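You operate a simulated robot arm through the tools that you are given. There is no shell and no other tool.

The job below is to be done with a simulated robot arm. You get a single attempt, and the scene is never put back.

Task
Put things in order on the desk mat. At the end: the yellow roller stands where the pink array drive stood; the blue battery stands on top of the rolled black belt; the pink array drive stands where the clear jar with the pink lid stood; the clear jar with the pink lid stands on top of the crushed teal can; whatever was shut is shut again. Leave all else as you found it, and nothing knocked over.

It is judged by the outcome, as a careful person would: the job done as asked, and still so three seconds after it is handed in. It fails if anything else is knocked over, pushed out of place, dropped, spilled or broken. Lids that push on must go on centred and level and be pressed home; caps that screw on are set level and turned clockwise until they are tight.

Robot
A 6-joint arm with a two-finger gripper, fixed in place. Base frame: the origin is at the foot of the arm, x ahead of it, y to its left, z up; the work surface is at about z = 0. Units: m, degrees, N and s.
With the tool pointing down near the work surface it reaches from about 0.24 to 0.62 m from the base axis. Its first joint turns from -66.0 to 66.0 degrees. Payload 1.37 kg.
Tool frame: the origin (TCP) lies between the finger pads and is the grasp point; the fingertips stand 0.022 m ahead of it; z points along the fingers, y is the line along which they close. The gripper opens to 0.092 m; its body begins 0.065 m behind the TCP.
Orientation is that of the tool frame in the base frame, as a unit quaternion [x, y, z, w]. With the fingers straight down and closing along the base's y, the tool's x points along the base's -x, its y along +y and its z along -z.

Tools
- The arm moves only by the tool arm_command. Its argument "moves" is a list of rows, each a list of 7 numbers: the opening, from 0 (shut) to 1 (fully open), then the shift along the tool's x, y, z in units of 40 mm (1.0 is 40 mm), then the turn, a rotation vector about the tool's x, y, z in units of 8 degrees (1.0 is 8 degrees). In form: [[claw, x, y, z, wx, wy, wz], ...]. A call has 1 to 20 rows; each row shifts and turns the commanded pose from where the row before left it, along the tool's axes as they then stand. A call with a number of a shift or a turn outside -1 to 1 is refused whole. Each row takes 0.2 s and may step no farther than 0.05 m and 8.6 degrees from the row before; otherwise, or with a gripper value out of range, the whole call is refused. Where a pose cannot be reached the arm comes as near as it can. A force on the tool above 40 N (or 10 N above the force at the start of the call, whichever is more), or a blocked arm, ends the call early, and 0.2 s more pass. Each finger travels about 0.0599 m/s and halts on what it meets, pressing with about 26 N; the grip force reading is that of the motor and also rises with nothing between the fingers. The clock runs only during rows and for 0.2 s after the last one: add rows that do not move to give the fingers time. The reply holds the time, the measured pose of the TCP, the force on the tool along the base axes, the opening and the grip force, in the units named above and with some noise, with the torque about the TCP (base axes, N m) and any sound that the robot's microphone picked up.
- Cameras (640 x 400 px; columns grow to the right, rows downward): "scene" is fixed at [0.0444, -0.4233, 0.5789]; the picture's right is [0.71, -0.71, 0.00], its down [-0.43, -0.44, -0.79] and it looks along [0.56, 0.56, -0.61] (base axes); focal length 360 px, centre (320, 200). "wrist" rides on the gripper at [0.071, 0.019, -0.102] in the tool frame; the picture's right is [-0.26, 0.96, 0.00], its down [-0.75, -0.20, -0.63] and it looks along [-0.60, -0.16, 0.78] (tool axes); focal length 280 px, centre (320, 200). There is no depth. A picture from a camera that has moved, and an enlarged one, comes with that camera's place and axes in the base frame and with its lens. The place of the scene camera against the robot may be out by one fixed shift of up to 0.018 m in any direction.
- capture(camera): a new picture of that camera. It takes no simulated time.
- inspect(camera, box): a new picture of the part [left, top, right, bottom] of that camera's present view, enlarged. It takes no simulated time.
- finish_job(): hands the job in; it is judged then, once.

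Places have to be worked out from the pictures, the camera data and where the tool is seen. Open the gripper and draw the arm clear of the work before you hand the job in, unless the task says otherwise.

The tools are called after "Call:" as name(argument=value, ...) on one line, values as JSON. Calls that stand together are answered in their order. arm_command: Moves the arm, as the interface text tells. Its arguments: {"type":"object","properties":{"moves":{"type":"array","items":{"type":"array","items":{"type":"number"}}}},"required":["moves"]} The other tools are called the same way: capture (camera) takes a picture; inspect (camera, box) takes an enlarged picture of a part of a camera's view; finish_job () hands the job in.

At the start:

```text
t: 0.0
eef_pos: [0.4737, -0.0138, 0.3057]
ee_rot: [0.0, 1.0, 0.0, 0.002]
ft_force: [0.3, 0.6, -0.1]
torque: [0.0, -0.01, 0.0]
gripper_width: 0.0921
gripper_force: 0.2
```

scene: 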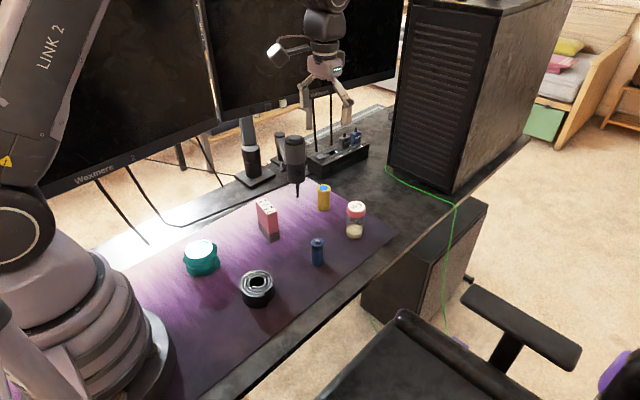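
wrist: 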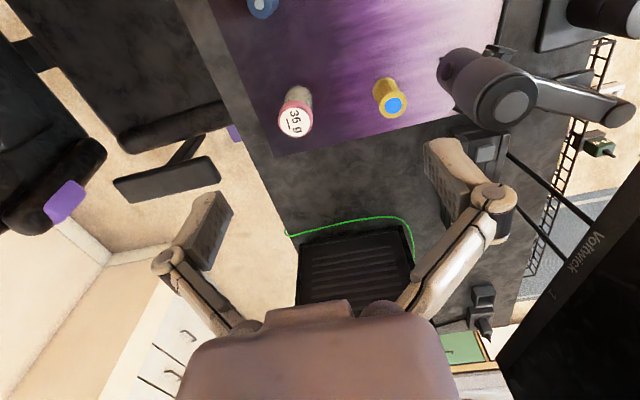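

I see all the objects on the mat in the scene picture: teal can, black belt, pink drive, blue battery, yellow roller, jar. I'll enlarge the views to locate them precisely.

Call:
inspect(camera="scene", box=[170, 160, 410, 310])

Call:
inspect(camera="scene", box=[290, 170, 386, 230])

Call:
inspect(camera="scene", box=[176, 220, 288, 310])

Call:
inspect(camera="wrist", box=[220, 0, 460, 150])

```text
2.67 times, centred on (290, 235) of scene
camera zoom: at [0.0444, -0.4233, 0.5789], right [0.71, -0.71, 0.0], down [-0.43, -0.44, -0.79], along [0.56, 0.56, -0.61], focal length 959 px, centre (400, 107)
```

zoom: 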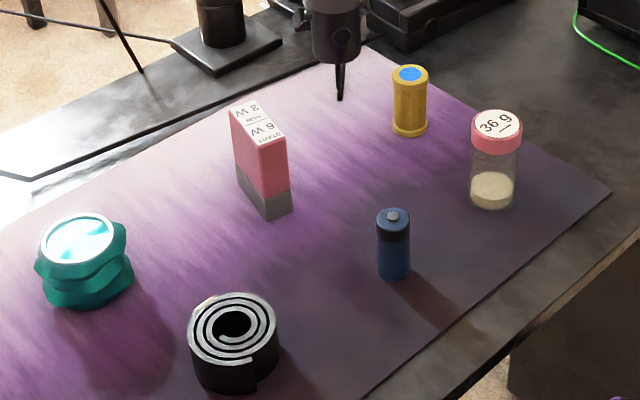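

```text
6.67 times, centred on (338, 200) of scene
camera zoom: at [0.0444, -0.4233, 0.5789], right [0.71, -0.71, 0.0], down [-0.43, -0.44, -0.79], along [0.56, 0.56, -0.61], focal length 2397 px, centre (200, 200)
```

zoom: 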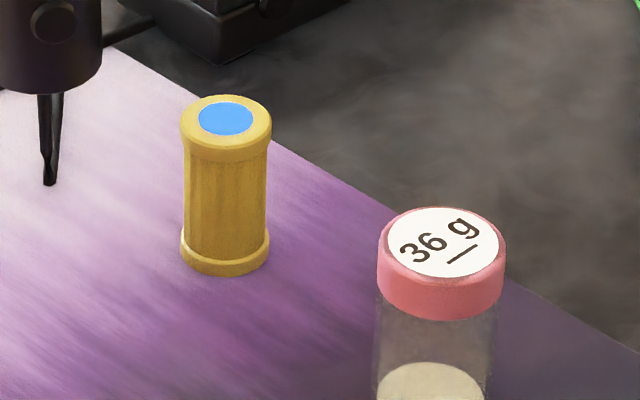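

```text
4.44 times, centred on (232, 265) of scene
camera zoom: at [0.0444, -0.4233, 0.5789], right [0.71, -0.71, 0.0], down [-0.43, -0.44, -0.79], along [0.56, 0.56, -0.61], focal length 1598 px, centre (711, -89)
```

zoom: 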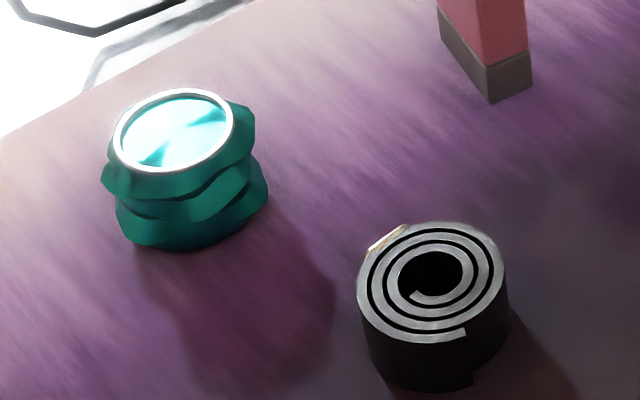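

```text
2.67 times, centred on (340, 75) of wrist
camera zoom: at [0.4034, 0.0056, 0.407], right [0.26, 0.96, 0.0], down [0.75, -0.2, 0.63], along [0.6, -0.16, -0.78], focal length 748 px, centre (267, 533)
```

zoom: 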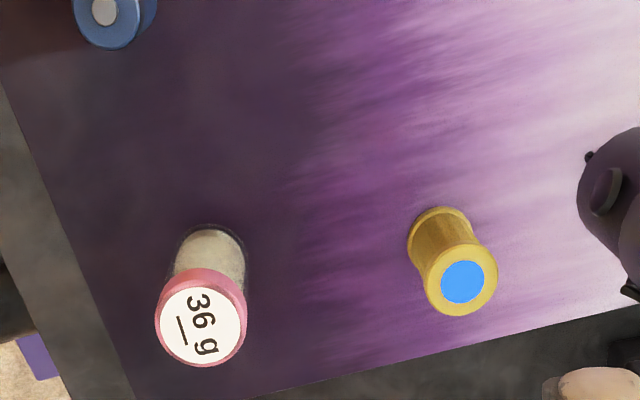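

The wrist camera and the scene camera differ by roughly 1–2 cm, so I'll rely on the wrist camera for accurate places. First I'll look closer at the drive, the hanging thing near it, and the jar.

Call:
inspect(camera="scene", box=[240, 185, 304, 250])

Call:
inspect(camera="scene", box=[220, 100, 380, 210])

Call:
inspect(camera="scene", box=[300, 190, 380, 270])

Call:
inspect(camera="wrist", box=[400, 0, 640, 200])

```text
6.15 times, centred on (272, 218) of scene
camera zoom: at [0.0444, -0.4233, 0.5789], right [0.71, -0.71, 0.0], down [-0.43, -0.44, -0.79], along [0.56, 0.56, -0.61], focal length 2213 px, centre (615, 92)
```

zoom: 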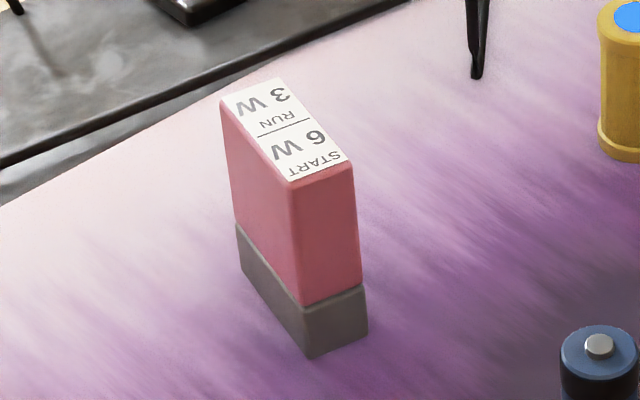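

```text
3.64 times, centred on (300, 155) of scene
camera zoom: at [0.0444, -0.4233, 0.5789], right [0.71, -0.71, 0.0], down [-0.43, -0.44, -0.79], along [0.56, 0.56, -0.61], focal length 1308 px, centre (393, 364)
```

zoom: 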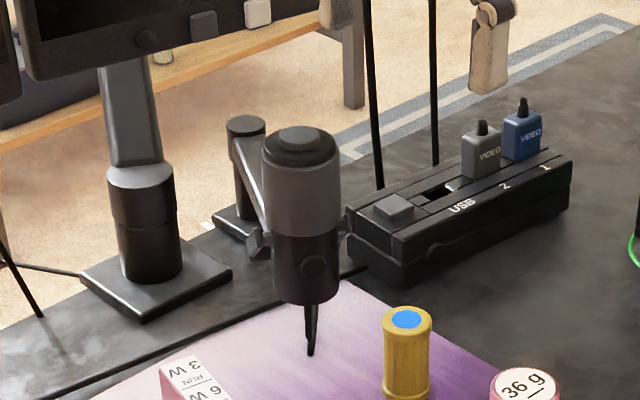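

```text
5.00 times, centred on (340, 230) of scene
camera zoom: at [0.0444, -0.4233, 0.5789], right [0.71, -0.71, 0.0], down [-0.43, -0.44, -0.79], along [0.56, 0.56, -0.61], focal length 1798 px, centre (220, 50)
```

zoom: 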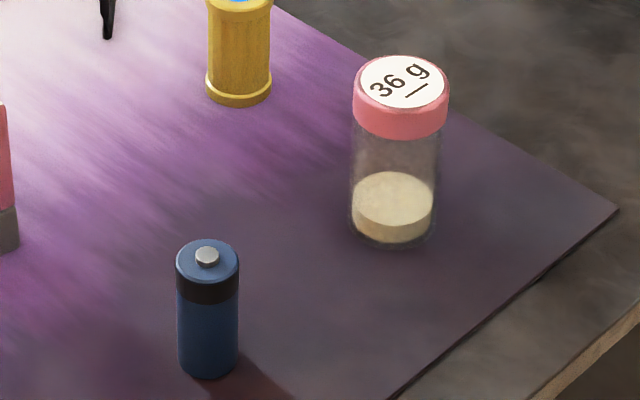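

```text
2.00 times, centred on (520, 100) of wrist
camera zoom: at [0.4034, 0.0056, 0.407], right [0.26, 0.96, 0.0], down [0.75, -0.2, 0.63], along [0.6, -0.16, -0.78], focal length 561 px, centre (-80, 400)
```

zoom: 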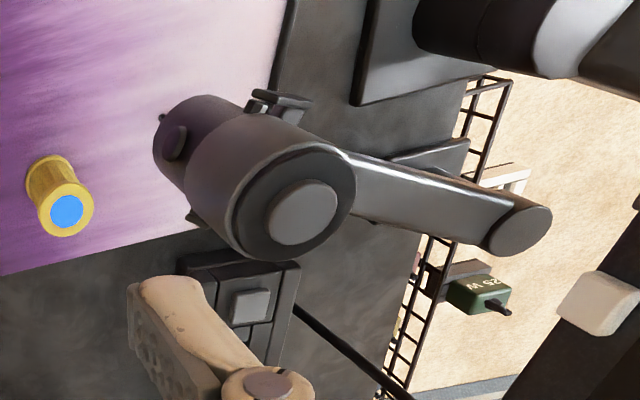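

The drive is a thin tall block, and the microphone-like body hangs around (0.52, 0.136), so I'll keep clear of that. I'll turn the tool 90° so the fingers close along base x and the camera looks toward +y, then move back to view the can, belt, drive and battery.

Call:
arm_command(moves=[[1, 0, 0, 0, 0, 0, -1], [1, 0, 0, 0, 0, 0, -1], [1, 0, 0, 0, 0, 0, -1], [1, 0, 0, 0, 0, 0, -1], [1, 0, 0, 0, 0, 0, -1], [1, 0, 0, 0, 0, 0, -1], [1, 0, 0, 0, 0, 0, -1], [1, 0, 0, 0, 0, 0, -1], [1, 0, 0, 0, 0, 0, -1], [1, 0, 0, 0, 0, 0, -1], [1, 0, 0, 0, 0, 0, -1], [1, 0, 0, 0, 0, 0, -0.25], [1, 0.414, 0.96, 0, 0, 0, 0], [1, 0.414, 0.96, 0, 0, 0, 0], [1, 0.414, 0.96, 0, 0, 0, 0], [1, 0.414, 0.96, 0, 0, 0, 0], [1, 0, 0, 0, 0, 0, 0], [1, 0, 0, 0, 0, 0, 0]])

```text
t: 3.8
eef_pos: [0.3205, -0.0812, 0.3045]
ee_rot: [0.708, -0.707, 0.001, 0.0]
ft_force: [0.3, -0.7, 0.3]
torque: [0.03, -0.01, 0.02]
gripper_width: 0.0922
gripper_force: 0.1
```

The tool is now turned as intended at (0.32, -0.08, 0.305). I'll take a wrist picture to localize the objects.

Call:
capture(camera="wrist")

Call:
capture(camera="scene")

```text
taken
camera wrist: at [0.3006, -0.1519, 0.4067], right [-0.96, 0.26, 0.0], down [0.2, 0.75, 0.62], along [0.17, 0.6, -0.78], focal length 280 px, centre (320, 200)
```

wrist: 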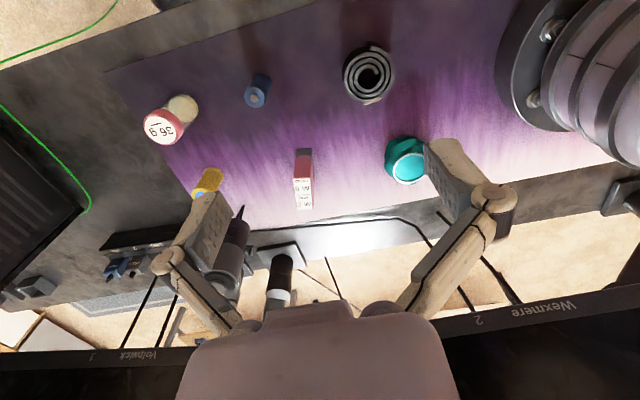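

```text
taken
```

scene: 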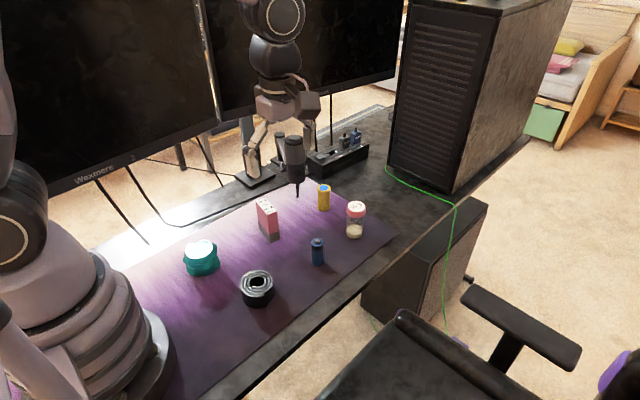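

This view covers all six objects; I'll enlarge each area to measure it.

Call:
inspect(camera="wrist", box=[330, 30, 430, 110])

Call:
inspect(camera="wrist", box=[370, 120, 450, 200])

Call:
inspect(camera="wrist", box=[270, 130, 340, 220])

Call:
inspect(camera="wrist", box=[130, 60, 290, 160])

```text
5.00 times, centred on (380, 70) of wrist
camera zoom: at [0.3006, -0.1519, 0.4067], right [-0.96, 0.26, 0.0], down [0.2, 0.75, 0.62], along [0.17, 0.6, -0.78], focal length 1402 px, centre (20, 850)
```

zoom: 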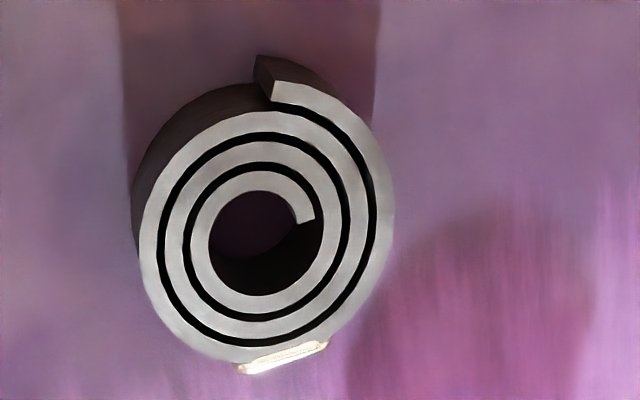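

```text
5.00 times, centred on (410, 160) of wrist
camera zoom: at [0.3006, -0.1519, 0.4067], right [-0.96, 0.26, 0.0], down [0.2, 0.75, 0.62], along [0.17, 0.6, -0.78], focal length 1402 px, centre (-130, 400)
```

zoom: 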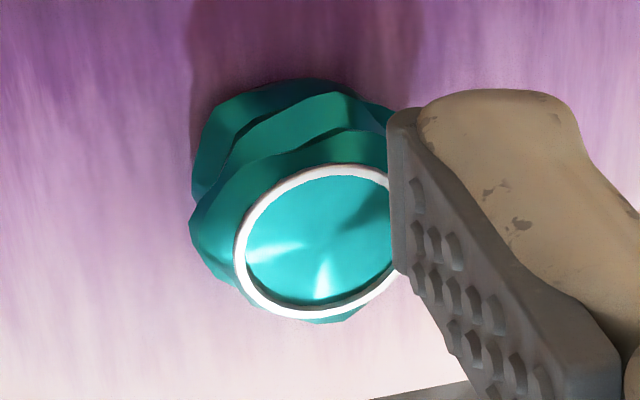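

```text
4.44 times, centred on (305, 175) of wrist
camera zoom: at [0.3006, -0.1519, 0.4067], right [-0.96, 0.26, 0.0], down [0.2, 0.75, 0.62], along [0.17, 0.6, -0.78], focal length 1246 px, centre (387, 311)
```

zoom: 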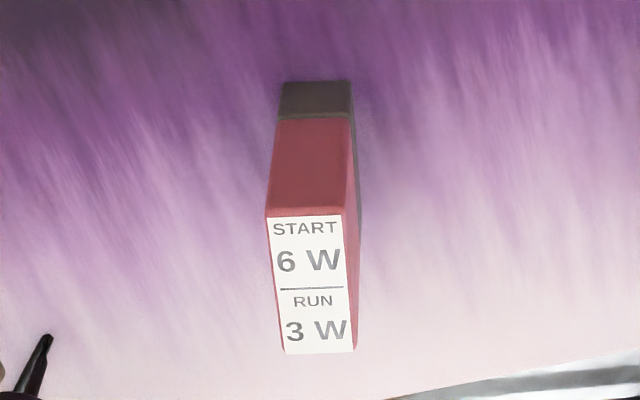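

```text
4.00 times, centred on (210, 110) of wrist
camera zoom: at [0.3006, -0.1519, 0.4067], right [-0.96, 0.26, 0.0], down [0.2, 0.75, 0.62], along [0.17, 0.6, -0.78], focal length 1122 px, centre (760, 560)
```

zoom: 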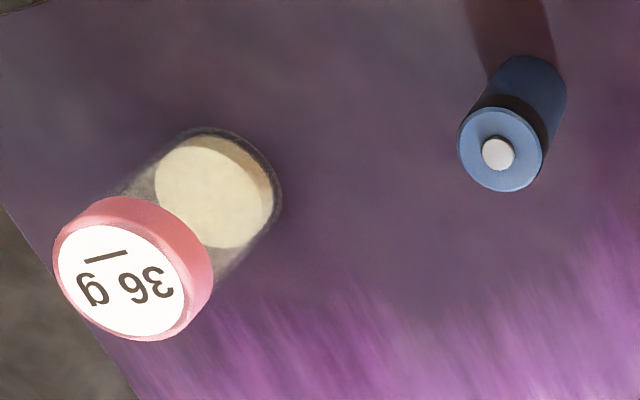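

Estimates from the wrist view: battery (0.4075, -0.062), jar (0.529, -0.0605), drive centre (0.387, 0.078) turned about 12°, belt (0.267, -0.042), can (0.227, 0.10). The belt's hole is about as wide as the battery, so the battery must stand off the hole. I'll move above the jar first.

Call:
arm_command(moves=[[1, -0.086, -0.869, 0.435, 0, 0, 0], [1, -0.086, -0.869, 0.435, 0, 0, 0], [1, -0.086, -0.869, 0.435, 0, 0, 0], [1, -0.086, -0.869, 0.435, 0, 0, 0], [1, -0.086, -0.869, 0.435, 0, 0, 0], [1, -0.086, -0.869, 0.435, 0, 0, 0], [1, 0, 0, 0, 0, 0, 0], [1, 0, 0, 0, 0, 0, 0]])

Call:
capture(camera="wrist")

```text
t: 5.6
eef_pos: [0.5308, -0.0588, 0.2005]
ee_rot: [0.707, -0.707, 0.0, -0.001]
ft_force: [1.1, -0.4, 0.6]
torque: [0.01, 0.02, 0.01]
gripper_width: 0.0924
gripper_force: 0.0
```

```text
taken
camera wrist: at [0.5107, -0.1307, 0.3025], right [-0.96, 0.26, 0.0], down [0.2, 0.75, 0.62], along [0.17, 0.6, -0.78], focal length 280 px, centre (320, 200)
```

wrist: 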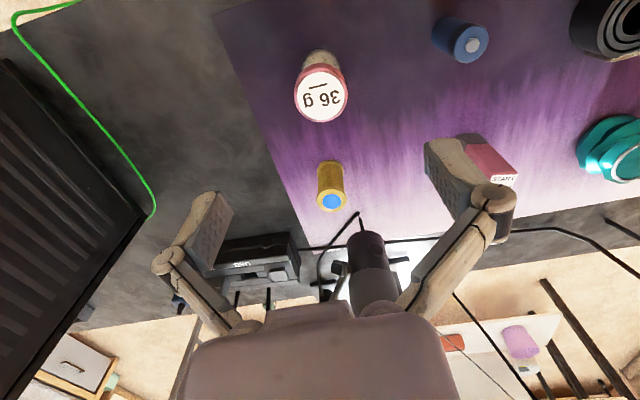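

The jar is right under the tool in this view. I'll enlarge it and the roller to refine.

Call:
inspect(camera="wrist", box=[270, 40, 370, 140])

Call:
inspect(camera="wrist", box=[290, 140, 410, 300])

```text
4.00 times, centred on (320, 90) of wrist
camera zoom: at [0.5107, -0.1307, 0.3025], right [-0.96, 0.26, 0.0], down [0.2, 0.75, 0.62], along [0.17, 0.6, -0.78], focal length 1122 px, centre (320, 640)
```

zoom: 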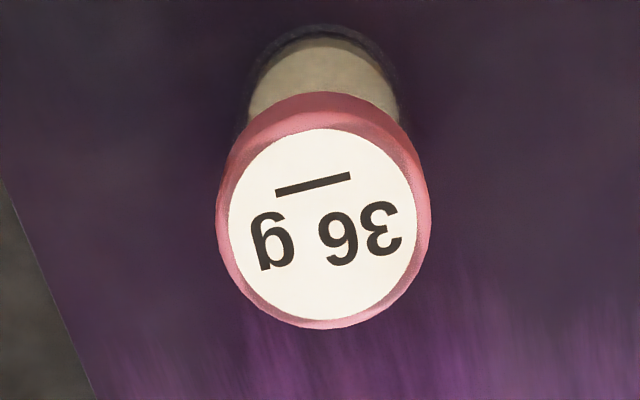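

```text
2.50 times, centred on (350, 220) of wrist
camera zoom: at [0.5107, -0.1307, 0.3025], right [-0.96, 0.26, 0.0], down [0.2, 0.75, 0.62], along [0.17, 0.6, -0.78], focal length 701 px, centre (245, 150)
```

zoom: 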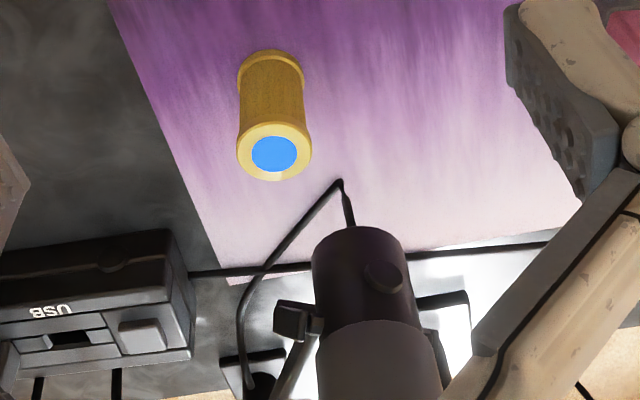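

The jar is at about (0.529, -0.061) with its lid 42 mm wide. I descend around it with the fingers fully open, to TCP z about 0.042.

Call:
arm_command(moves=[[1, 0.05, 0.04, 0.8, 0, 0, 0], [1, 0, 0, 0.8, 0, 0, 0], [1, 0, 0, 0.8, 0, 0, 0], [1, 0, 0, 0.8, 0, 0, 0], [1, 0, 0, 0.76, 0, 0, 0], [1, 0, 0, 0, 0, 0, 0], [1, 0, 0, 0, 0, 0, 0]])

Call:
capture(camera="wrist")

Call:
inspect(camera="scene", box=[270, 130, 430, 260])

```text
t: 7.2
eef_pos: [0.5292, -0.0613, 0.0417]
ee_rot: [0.707, -0.707, 0.0, -0.001]
ft_force: [-0.4, -0.5, 0.1]
torque: [0.03, 0.03, 0.02]
gripper_width: 0.0917
gripper_force: 0.1
```

```text
taken
camera wrist: at [0.5088, -0.1326, 0.1435], right [-0.96, 0.26, 0.0], down [0.2, 0.75, 0.62], along [0.17, 0.6, -0.78], focal length 280 px, centre (320, 200)
```

wrist: 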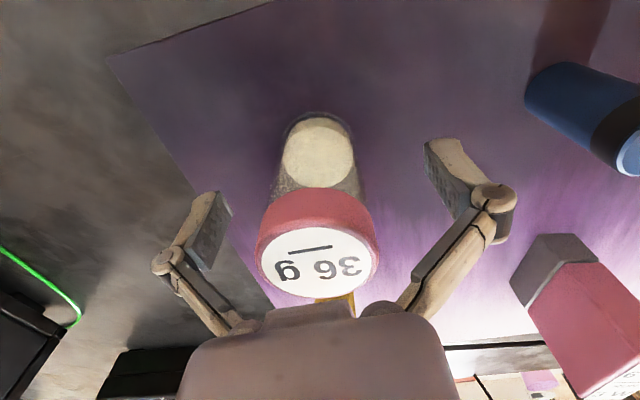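

```text
3.08 times, centred on (350, 195) of scene
camera zoom: at [0.0444, -0.4233, 0.5789], right [0.71, -0.71, 0.0], down [-0.43, -0.44, -0.79], along [0.56, 0.56, -0.61], focal length 1106 px, centre (228, 215)
```

zoom: 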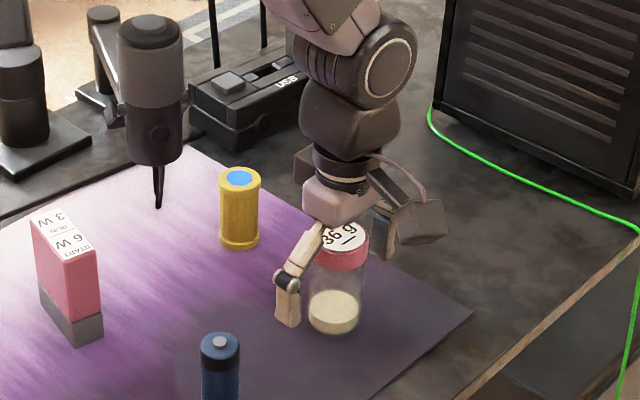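

The jar stands between the open fingers. I close on its body.

Call:
arm_command(moves=[[0.6, 0, 0, 0, 0, 0, 0], [0.3, 0, 0, 0, 0, 0, 0], [0.2, 0, 0, 0, 0, 0, 0], [0.2, 0, 0, 0, 0, 0, 0], [0.2, 0, 0, 0, 0, 0, 0]])

Call:
capture(camera="wrist")

```text
t: 8.4
eef_pos: [0.5273, -0.0614, 0.0432]
ee_rot: [-0.707, 0.707, -0.001, 0.0]
ft_force: [0.2, -0.5, 3.1]
torque: [0.02, 0.05, 0.03]
gripper_width: 0.0416
gripper_force: 26.3
```

```text
taken
camera wrist: at [0.5089, -0.1326, 0.144], right [-0.96, 0.26, 0.0], down [0.2, 0.75, 0.62], along [0.17, 0.6, -0.78], focal length 280 px, centre (320, 200)
```

wrist: 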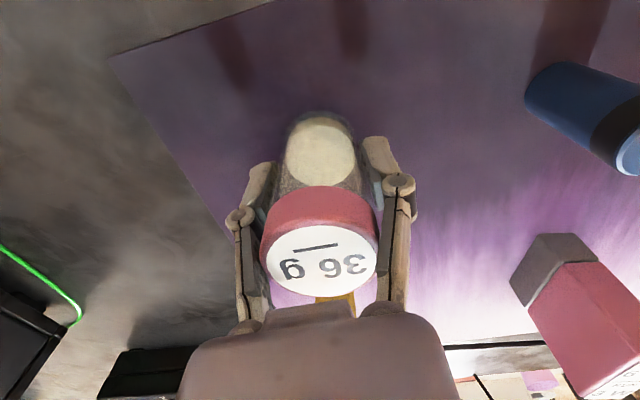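

Gripped at 41.6 mm with 26 N. I lift straight up and look at the jar in the fingers.

Call:
arm_command(moves=[[0.2, 0, 0, -0.3, 0, 0, 0], [0.2, 0, 0, -0.6, 0, 0, 0], [0.2, 0, 0, -0.8, 0, 0, 0], [0.2, 0, 0, -0.8, 0, 0, 0], [0.2, 0, 0, -0.8, 0, 0, 0], [0.2, 0, 0, -0.8, 0, 0, 0], [0.2, 0, 0, 0, 0, 0, 0], [0.2, 0, 0, 0, 0, 0, 0]])

Call:
capture(camera="scene")

Call:
capture(camera="wrist")

```text
t: 10.2
eef_pos: [0.5281, -0.0622, 0.2054]
ee_rot: [-0.706, 0.708, -0.001, 0.0]
ft_force: [-0.9, -0.2, -0.7]
torque: [0.01, 0.0, 0.01]
gripper_width: 0.0406
gripper_force: 25.8
```

```text
taken
```

scene: 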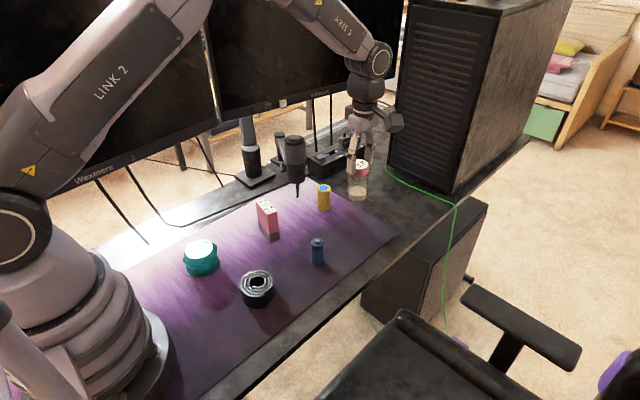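

```text
taken
camera wrist: at [0.5083, -0.1328, 0.3081], right [-0.96, 0.26, 0.0], down [0.2, 0.75, 0.62], along [0.17, 0.6, -0.78], focal length 280 px, centre (320, 200)
```

wrist: 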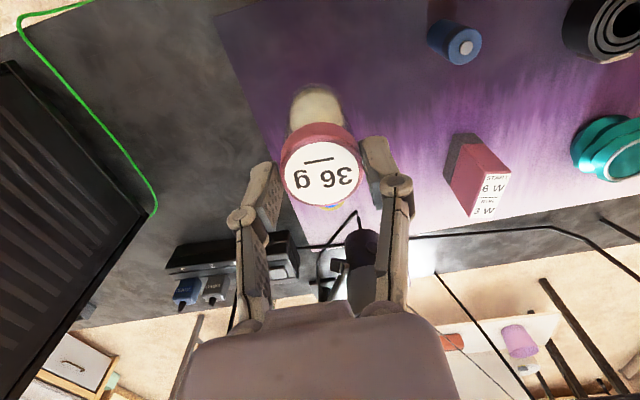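

The lid now sits lower in the fingers than before — the jar seems to have slid in the grip. I'll look closely before any further motion (no time passes).

Call:
inspect(camera="scene", box=[325, 100, 405, 220])

Call:
inspect(camera="wrist", box=[220, 60, 440, 240])

```text
3.33 times, centred on (365, 160) of scene
camera zoom: at [0.0444, -0.4233, 0.5789], right [0.71, -0.71, 0.0], down [-0.43, -0.44, -0.79], along [0.56, 0.56, -0.61], focal length 1198 px, centre (170, 333)
```

zoom: 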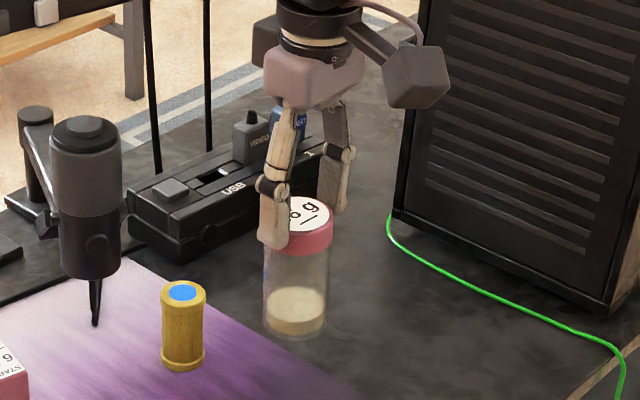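

```text
2.22 times, centred on (330, 150) of wrist
camera zoom: at [0.5083, -0.1328, 0.3081], right [-0.96, 0.26, 0.0], down [0.2, 0.75, 0.62], along [0.17, 0.6, -0.78], focal length 623 px, centre (298, 311)
```

zoom: 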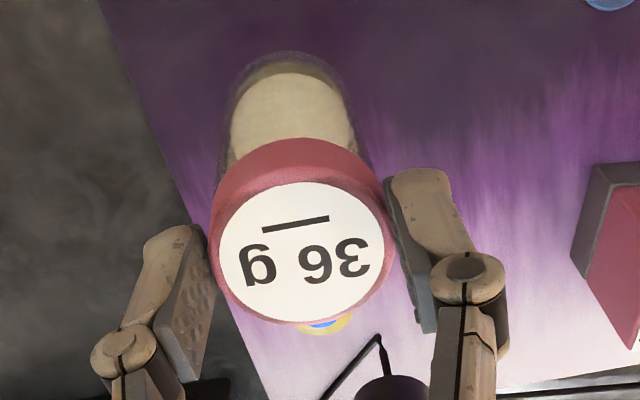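

The jar slid about 5 cm and is now held only by its lid near the fingertips. I lower it promptly back to its own spot, stopping a few mm above the mat.

Call:
arm_command(moves=[[0.2, 0, 0, 0.9, 0, 0, 0], [0.2, 0, 0, 0.9, 0, 0, 0], [0.2, 0, 0, 0.55, 0, 0, 0], [0.2, 0, 0, 0.25, 0, 0, 0], [0.2, 0, 0, 0.1, 0, 0, 0]])

Call:
capture(camera="wrist")

Call:
inspect(camera="scene", box=[325, 130, 405, 250])

```text
t: 11.4
eef_pos: [0.5279, -0.0611, 0.0985]
ee_rot: [-0.707, 0.707, -0.001, 0.001]
ft_force: [0.1, 0.7, 0.0]
torque: [0.01, 0.02, 0.0]
gripper_width: 0.0406
gripper_force: 26.1
```

```text
taken
camera wrist: at [0.5089, -0.1326, 0.2005], right [-0.96, 0.26, 0.0], down [0.2, 0.75, 0.62], along [0.17, 0.6, -0.78], focal length 280 px, centre (320, 200)
```

wrist: 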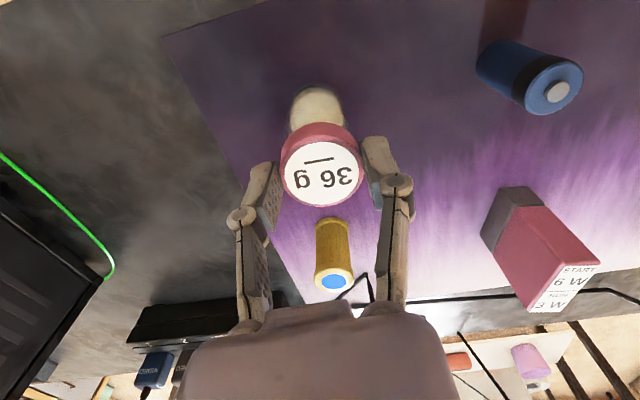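

```text
3.33 times, centred on (365, 190) of scene
camera zoom: at [0.0444, -0.4233, 0.5789], right [0.71, -0.71, 0.0], down [-0.43, -0.44, -0.79], along [0.56, 0.56, -0.61], focal length 1198 px, centre (170, 233)
```

zoom: 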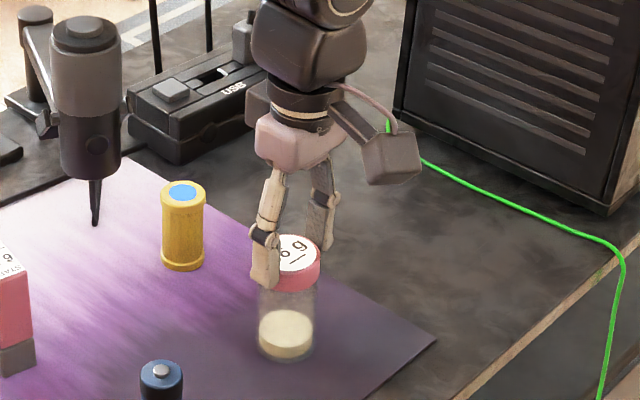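

The jar has stopped sliding: the lid holds it (lid still at the same place in the fingers), base about 5 mm above the mat. I lower gently until it touches.

Call:
arm_command(moves=[[0.2, 0, 0, 0.08, 0, 0, 0], [0.2, 0, 0, 0.04, 0, 0, 0], [0.2, 0, 0, 0.0, 0, 0, 0]])

Call:
inspect(camera="wrist", box=[250, 70, 390, 220])

```text
t: 12.2
eef_pos: [0.5297, -0.0642, 0.095]
ee_rot: [-0.707, 0.707, -0.003, 0.003]
ft_force: [4.8, -0.1, 17.9]
torque: [0.05, -0.19, 0.04]
gripper_width: 0.0405
gripper_force: 25.7
```

```text
2.67 times, centred on (320, 145) of wrist
camera zoom: at [0.5097, -0.1331, 0.1974], right [-0.96, 0.26, -0.01], down [0.2, 0.75, 0.63], along [0.17, 0.6, -0.78], focal length 748 px, centre (320, 347)
```

zoom: 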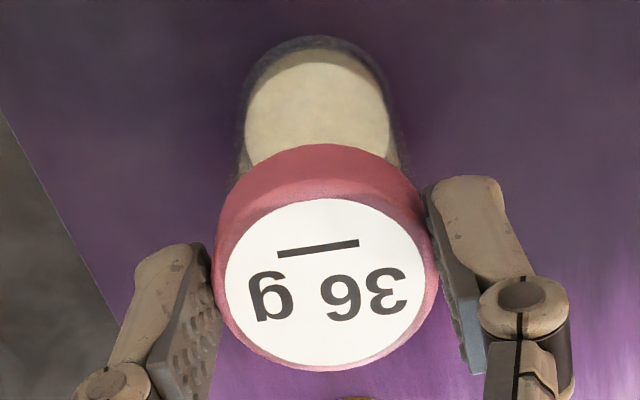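

Contact with the mat (about 18 N). I relieve the load slightly and open the fingers.

Call:
arm_command(moves=[[0.2, 0, 0, -0.06, 0, 0, 0], [0.35, 0, 0, 0, 0, 0, 0], [0.5, 0, 0, 0, 0, 0, 0], [0.7, 0, 0, 0, 0, 0, 0], [0.8, 0, 0, 0, 0, 0, 0]])

Call:
inspect(camera="wrist", box=[250, 70, 390, 220])

Call:
inspect(camera="scene", box=[325, 130, 405, 250])

```text
t: 13.4
eef_pos: [0.529, -0.0628, 0.0967]
ee_rot: [-0.707, 0.708, -0.001, 0.001]
ft_force: [0.6, 0.6, -0.3]
torque: [-0.05, 0.02, 0.02]
gripper_width: 0.0737
gripper_force: 0.0
```

```text
2.67 times, centred on (320, 145) of wrist
camera zoom: at [0.5086, -0.133, 0.1984], right [-0.96, 0.26, 0.0], down [0.2, 0.75, 0.62], along [0.17, 0.6, -0.78], focal length 748 px, centre (320, 347)
```

zoom: 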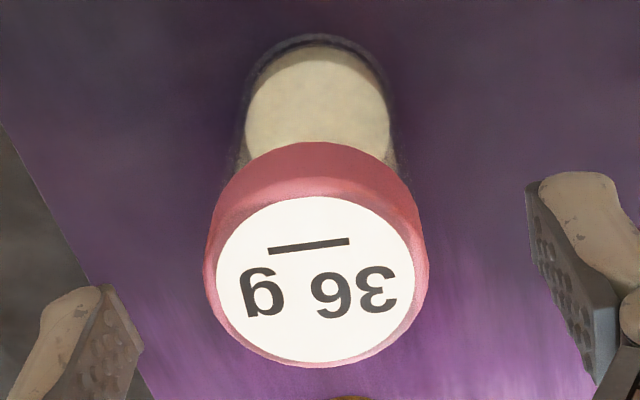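

```text
3.33 times, centred on (365, 190) of scene
camera zoom: at [0.0444, -0.4233, 0.5789], right [0.71, -0.71, 0.0], down [-0.43, -0.44, -0.79], along [0.56, 0.56, -0.61], focal length 1198 px, centre (170, 233)
```

zoom: 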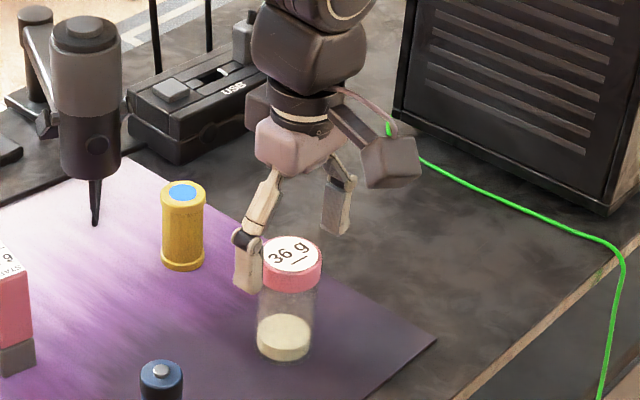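

The jar stands again at its spot (0.529, -0.060). The glass is too slippery, the lid holds well, so I'll lower so the pads cover the whole lid and grip there.

Call:
arm_command(moves=[[0.8, -0.04, 0, 0.3, 0, 0, 0], [0.8, 0, 0, 0.3, 0, 0, 0], [0.8, 0, 0, 0, 0, 0, 0], [0.5, 0, 0, 0, 0, 0, 0], [0.3, 0, 0, 0, 0, 0, 0], [0.2, 0, 0, 0, 0, 0, 0], [0.2, 0, 0, 0, 0, 0, 0], [0.2, 0, 0, 0, 0, 0, 0]])

Call:
capture(camera="wrist")

Call:
inspect(camera="scene", box=[325, 130, 405, 250])

```text
t: 15.2
eef_pos: [0.5276, -0.0614, 0.0735]
ee_rot: [-0.707, 0.707, -0.001, 0.002]
ft_force: [-0.6, 0.9, 2.2]
torque: [0.04, -0.06, 0.03]
gripper_width: 0.0399
gripper_force: 25.9
```

```text
taken
camera wrist: at [0.5091, -0.1313, 0.1745], right [-0.96, 0.26, 0.0], down [0.2, 0.75, 0.62], along [0.17, 0.6, -0.78], focal length 280 px, centre (320, 200)
```

wrist: 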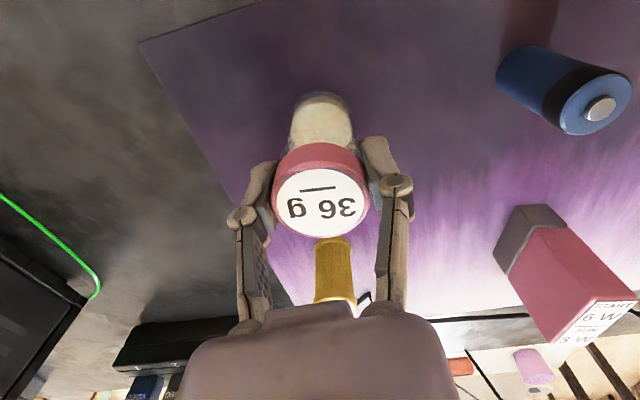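

```text
3.33 times, centred on (365, 190) of scene
camera zoom: at [0.0444, -0.4233, 0.5789], right [0.71, -0.71, 0.0], down [-0.43, -0.44, -0.79], along [0.56, 0.56, -0.61], focal length 1198 px, centre (170, 233)
```

zoom: 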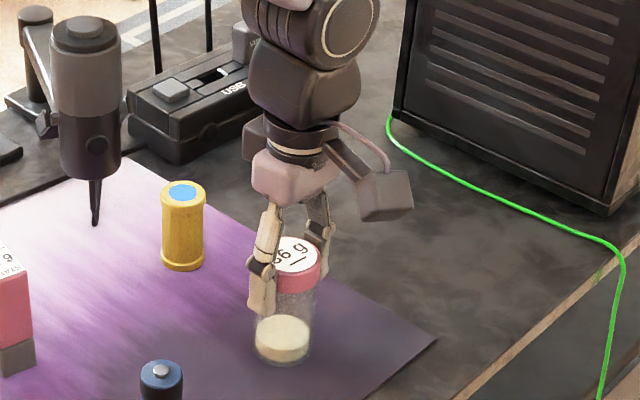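

The lid is gripped (39.9 mm, lid top 10 mm above the TCP). I lift slowly a few centimetres and check for slipping.

Call:
arm_command(moves=[[0.2, 0, 0, -0.1, 0, 0, 0], [0.2, 0, 0, -0.2, 0, 0, 0], [0.2, 0, 0, -0.2, 0, 0, 0], [0.2, 0, 0, -0.2, 0, 0, 0], [0.2, 0, 0, 0, 0, 0, 0]])

Call:
capture(camera="wrist")

Call:
inspect(camera="scene", box=[325, 130, 405, 250])

```text
t: 16.4
eef_pos: [0.5286, -0.0602, 0.0997]
ee_rot: [-0.707, 0.708, -0.001, 0.001]
ft_force: [0.0, -0.7, -0.9]
torque: [0.0, -0.02, 0.01]
gripper_width: 0.0402
gripper_force: 25.6
```

```text
taken
camera wrist: at [0.5089, -0.131, 0.2023], right [-0.96, 0.26, 0.0], down [0.2, 0.75, 0.62], along [0.17, 0.6, -0.78], focal length 280 px, centre (320, 200)
```

wrist: 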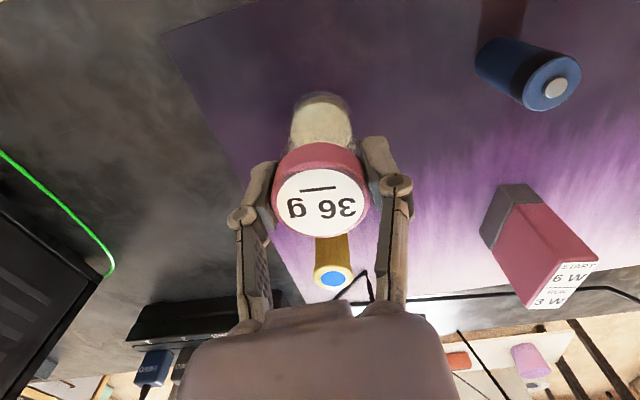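

```text
3.33 times, centred on (365, 190) of scene
camera zoom: at [0.0444, -0.4233, 0.5789], right [0.71, -0.71, 0.0], down [-0.43, -0.44, -0.79], along [0.56, 0.56, -0.61], focal length 1198 px, centre (170, 233)
```

zoom: 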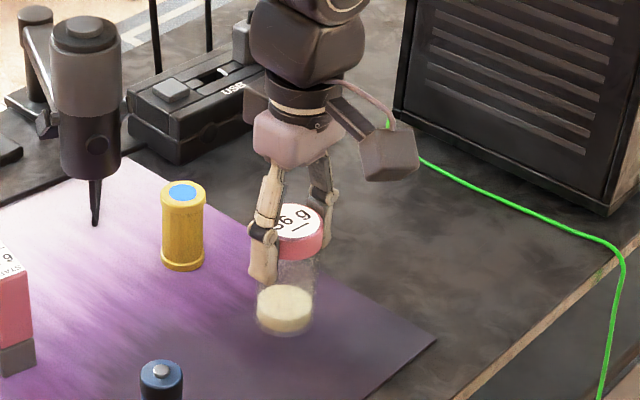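

No slip with the lid grip. I raise to about z = 0.22 and carry it over toward the can area, stopping short for a look.

Call:
arm_command(moves=[[0.2, 0, 0, -0.5, 0, 0, 0], [0.2, 0, 0, -0.7, 0, 0, 0], [0.2, 0, 0, -0.7, 0, 0, 0], [0.2, 0, 0, -0.7, 0, 0, 0], [0.2, 0, 0, -0.4, 0, 0, 0], [0.2, 0, 0.3, 0, 0, 0, 0], [0.2, -0.1, 0.65, 0, 0, 0, 0], [0.2, -0.1, 0.7, 0, 0, 0, 0], [0.2, -0.1, 0.7, 0, 0, 0, 0], [0.2, -0.1, 0.7, 0, 0, 0, 0], [0.2, -0.1, 0.7, 0, 0, 0, 0], [0.2, -0.1, 0.7, 0, 0, 0, 0], [0.2, -0.1, 0.7, 0, 0, 0, 0], [0.2, -0.1, 0.7, 0, 0, 0, 0], [0.2, -0.1, 0.7, 0, 0, 0, 0], [0.2, -0.1, 0.4, 0, 0, 0, 0], [0.2, 0, 0, 0, 0, 0, 0], [0.2, 0, 0, 0, 0, 0, 0]])

Call:
capture(camera="wrist")

Call:
capture(camera="scene")

```text
t: 20.2
eef_pos: [0.2503, -0.0199, 0.2198]
ee_rot: [-0.707, 0.707, -0.001, 0.001]
ft_force: [-0.1, 0.7, -0.1]
torque: [-0.01, 0.01, -0.02]
gripper_width: 0.0403
gripper_force: 26.7
```

```text
taken
camera wrist: at [0.2305, -0.0906, 0.3214], right [-0.96, 0.26, 0.0], down [0.2, 0.75, 0.62], along [0.17, 0.6, -0.78], focal length 280 px, centre (320, 200)
```

wrist: 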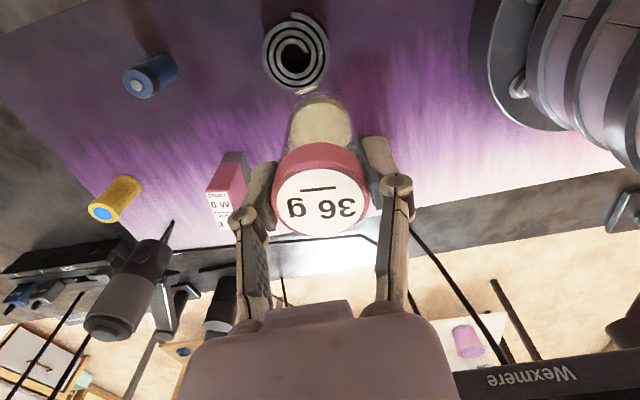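

```text
taken
```

scene: 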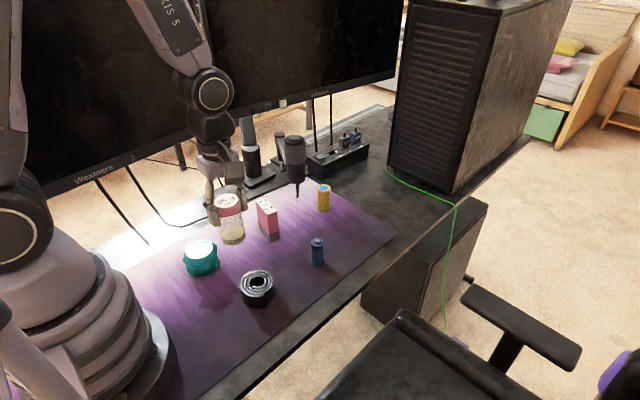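

The held jar hides the can from here. I'll shift to x ≈ 0.36 so the can shows to the right of the fingers.

Call:
arm_command(moves=[[0.2, 0, -0.6, 0, 0, 0, 0], [0.2, 0, -0.7, 0, 0, 0, 0], [0.2, 0, -0.7, 0, 0, 0, 0], [0.2, 0, -0.7, 0, 0, 0, 0], [0.2, 0, 0, 0, 0, 0, 0], [0.2, 0, 0, 0, 0, 0, 0]])

Call:
capture(camera="wrist")

Call:
inspect(camera="wrist", box=[410, 100, 510, 200])

Call:
inspect(camera="scene", box=[170, 225, 230, 285])

```text
t: 21.6
eef_pos: [0.3578, -0.0201, 0.2188]
ee_rot: [-0.707, 0.708, -0.001, 0.0]
ft_force: [-0.4, 0.6, -0.9]
torque: [0.05, 0.0, -0.02]
gripper_width: 0.0404
gripper_force: 26.2
```

```text
taken
camera wrist: at [0.3392, -0.0903, 0.3214], right [-0.96, 0.26, 0.0], down [0.2, 0.75, 0.62], along [0.17, 0.6, -0.78], focal length 280 px, centre (320, 200)
```

wrist: 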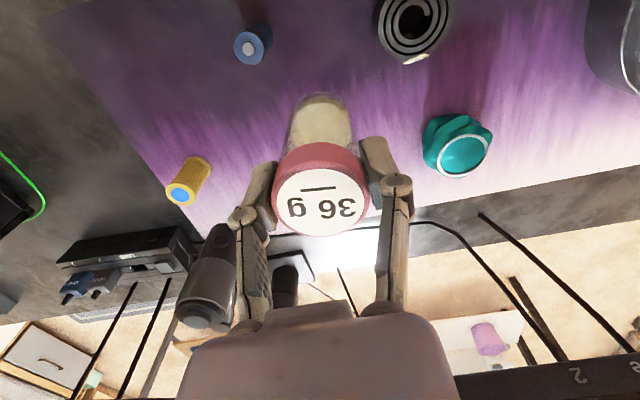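

```text
4.00 times, centred on (460, 150) of wrist
camera zoom: at [0.3392, -0.0903, 0.3214], right [-0.96, 0.26, 0.0], down [0.2, 0.75, 0.62], along [0.17, 0.6, -0.78], focal length 1122 px, centre (-240, 400)
```

zoom: 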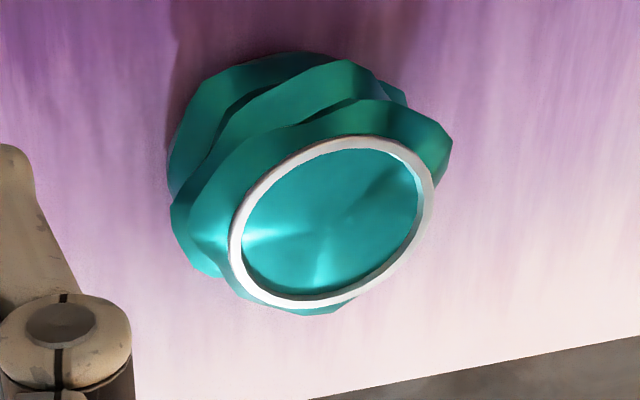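

```text
6.67 times, centred on (200, 255) of scene
camera zoom: at [0.0444, -0.4233, 0.5789], right [0.71, -0.71, 0.0], down [-0.43, -0.44, -0.79], along [0.56, 0.56, -0.61], focal length 2397 px, centre (1120, -167)
```

zoom: 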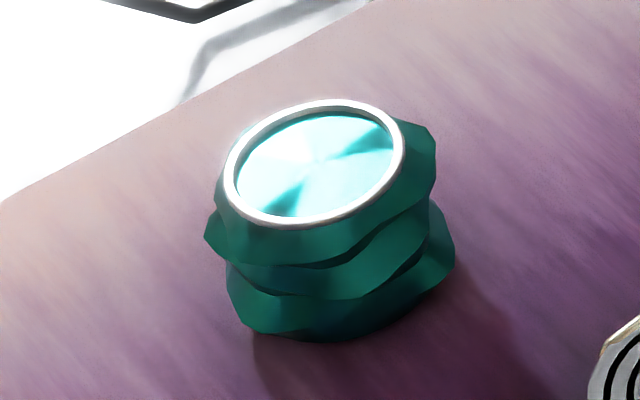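

Triangulating (and calibrating the scene camera's shift to about (-0.004, -0.012, -0.010)), the can rim is centred at (0.229, 0.0945), z ≈ 0.054, level, inner width ~48 mm — wider than the jar. I move the jar above it.

Call:
arm_command(moves=[[0.2, -0.3, 0.33, 0, 0, 0, 0], [0.2, -0.5, 0.56, 0, 0, 0, 0], [0.2, -0.5, 0.57, 0, 0, 0, 0], [0.2, -0.5, 0.57, 0, 0, 0, 0], [0.2, -0.5, 0.57, 0, 0, 0, 0], [0.2, -0.34, 0.38, 0, 0, 0, 0], [0.2, -0.2, 0.215, 0, 0, 0, 0], [0.2, 0, 0, 0, 0, 0, 0], [0.2, 0, 0, 0, 0, 0, 0]])

Call:
capture(camera="wrist")

Call:
capture(camera="scene")

Call:
inspect(camera="scene", box=[150, 165, 250, 285])

```text
t: 23.6
eef_pos: [0.2308, 0.093, 0.22]
ee_rot: [-0.707, 0.708, 0.0, 0.001]
ft_force: [-0.2, -0.3, -0.2]
torque: [0.03, 0.03, -0.01]
gripper_width: 0.0401
gripper_force: 26.2
```

```text
taken
camera wrist: at [0.2113, 0.0225, 0.3212], right [-0.96, 0.26, 0.0], down [0.2, 0.75, 0.62], along [0.17, 0.6, -0.78], focal length 280 px, centre (320, 200)
```

wrist: 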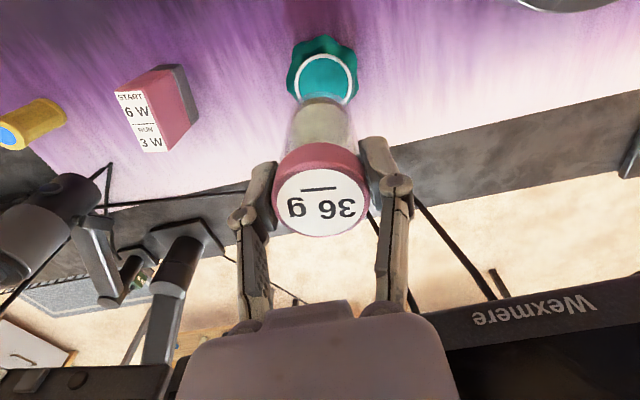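

```text
taken
```

scene: 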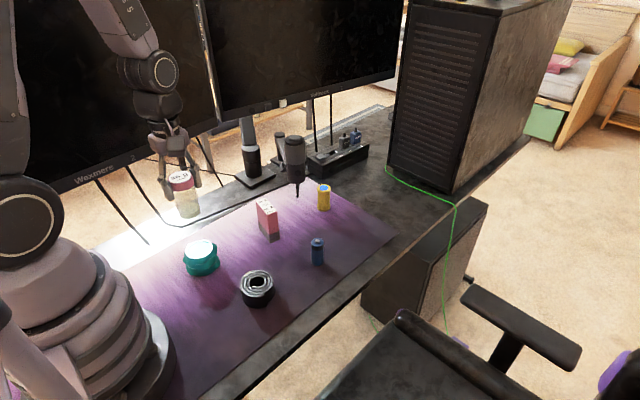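

```text
3.33 times, centred on (200, 225) of scene
camera zoom: at [0.0444, -0.4233, 0.5789], right [0.71, -0.71, 0.0], down [-0.43, -0.44, -0.79], along [0.56, 0.56, -0.61], focal length 1198 px, centre (720, 117)
```

zoom: 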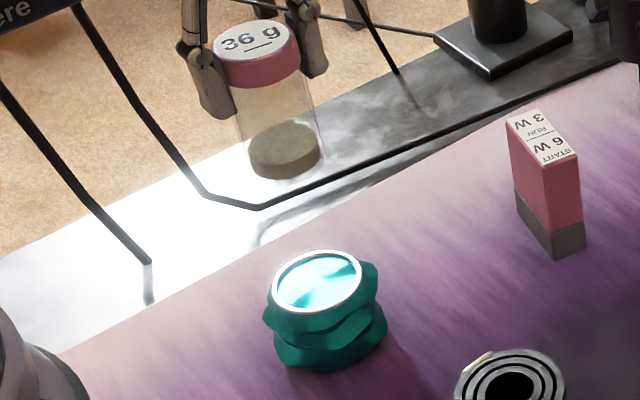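

The can is just below the jar in the wrist view. I'll enlarge to compare the rim with the jar axis.

Call:
inspect(camera="wrist", box=[270, 30, 370, 130])

Call:
inspect(camera="wrist", box=[260, 90, 390, 240])

```text
4.00 times, centred on (320, 80) of wrist
camera zoom: at [0.2113, 0.0225, 0.3212], right [-0.96, 0.26, 0.0], down [0.2, 0.75, 0.62], along [0.17, 0.6, -0.78], focal length 1122 px, centre (320, 680)
```

zoom: 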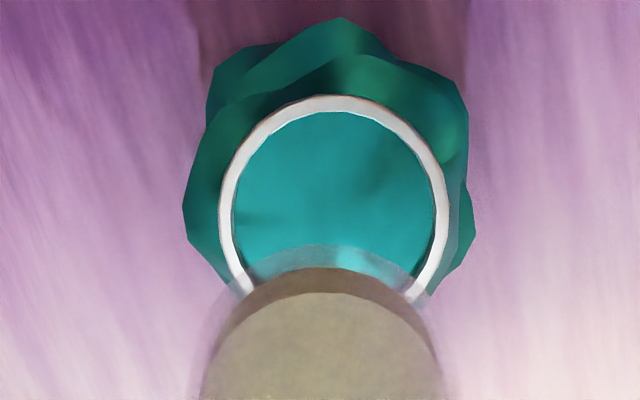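

```text
2.67 times, centred on (325, 165) of wrist
camera zoom: at [0.2113, 0.0225, 0.3212], right [-0.96, 0.26, 0.0], down [0.2, 0.75, 0.62], along [0.17, 0.6, -0.78], focal length 748 px, centre (307, 293)
```

zoom: 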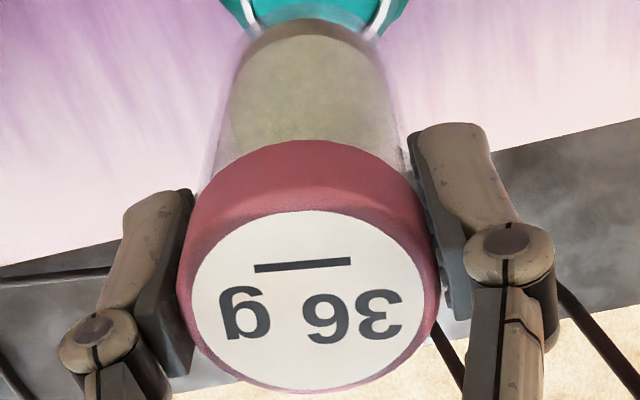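

The rim is about 3 mm toward -x of the jar axis. I correct by that and lower to about 6 mm above the rim.

Call:
arm_command(moves=[[0.2, -0.025, 0.06, 0.4, 0, 0, 0], [0.2, 0, 0, 0.5, 0, 0, 0], [0.2, 0, 0, 0.5, 0, 0, 0], [0.2, 0, 0, 0.5, 0, 0, 0], [0.2, 0, 0, 0.27, 0, 0, 0], [0.2, 0, 0, 0, 0, 0, 0], [0.2, 0, 0, 0, 0, 0, 0]])

Call:
capture(camera="wrist")

Call:
inspect(camera="wrist", box=[260, 70, 390, 200])

Call:
inspect(camera="scene", box=[160, 185, 240, 285])

```text
t: 25.2
eef_pos: [0.2323, 0.0968, 0.1339]
ee_rot: [-0.707, 0.707, 0.0, -0.001]
ft_force: [0.1, 0.4, 0.2]
torque: [0.02, 0.01, 0.0]
gripper_width: 0.0397
gripper_force: 25.5
out of reach, approached as far as the arm can: row 2
```

```text
taken
camera wrist: at [0.2137, 0.0255, 0.2349], right [-0.96, 0.26, 0.0], down [0.21, 0.75, 0.62], along [0.16, 0.6, -0.78], focal length 280 px, centre (320, 200)
```

wrist: 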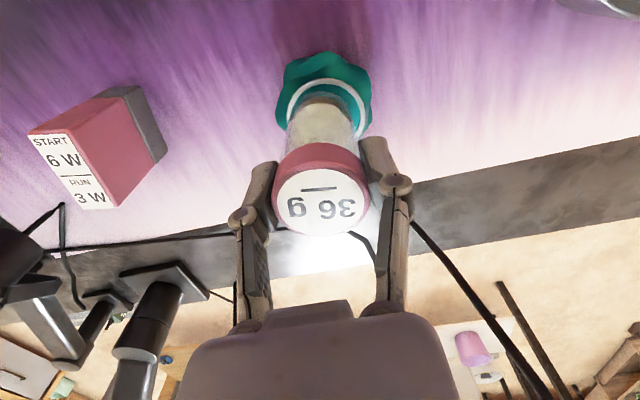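

```text
3.08 times, centred on (325, 135) of wrist
camera zoom: at [0.2137, 0.0255, 0.2349], right [-0.96, 0.26, 0.0], down [0.21, 0.75, 0.62], along [0.16, 0.6, -0.78], focal length 863 px, centre (305, 400)
```

zoom: 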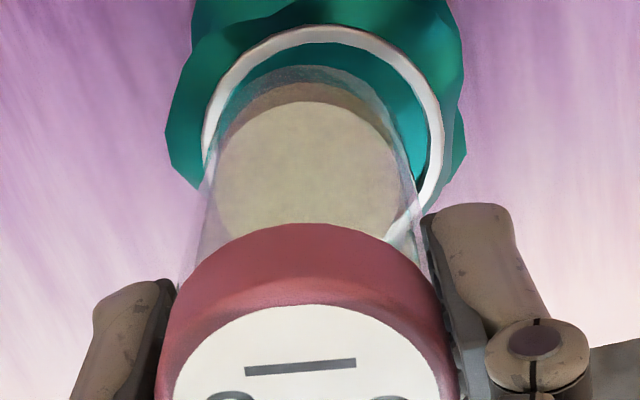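

```text
4.00 times, centred on (200, 235) of scene
camera zoom: at [0.0444, -0.4233, 0.5789], right [0.71, -0.71, 0.0], down [-0.43, -0.44, -0.79], along [0.56, 0.56, -0.61], focal length 1438 px, centre (800, 60)
```

zoom: 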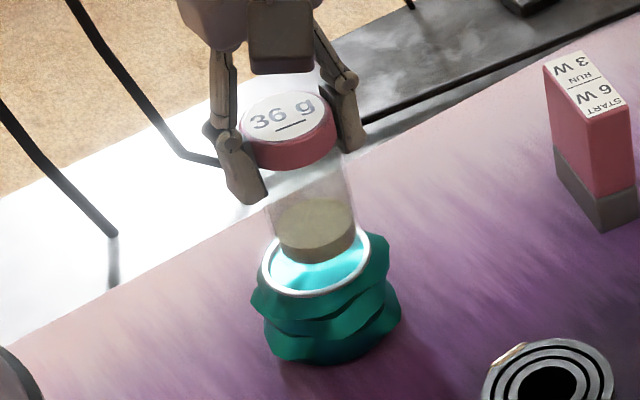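

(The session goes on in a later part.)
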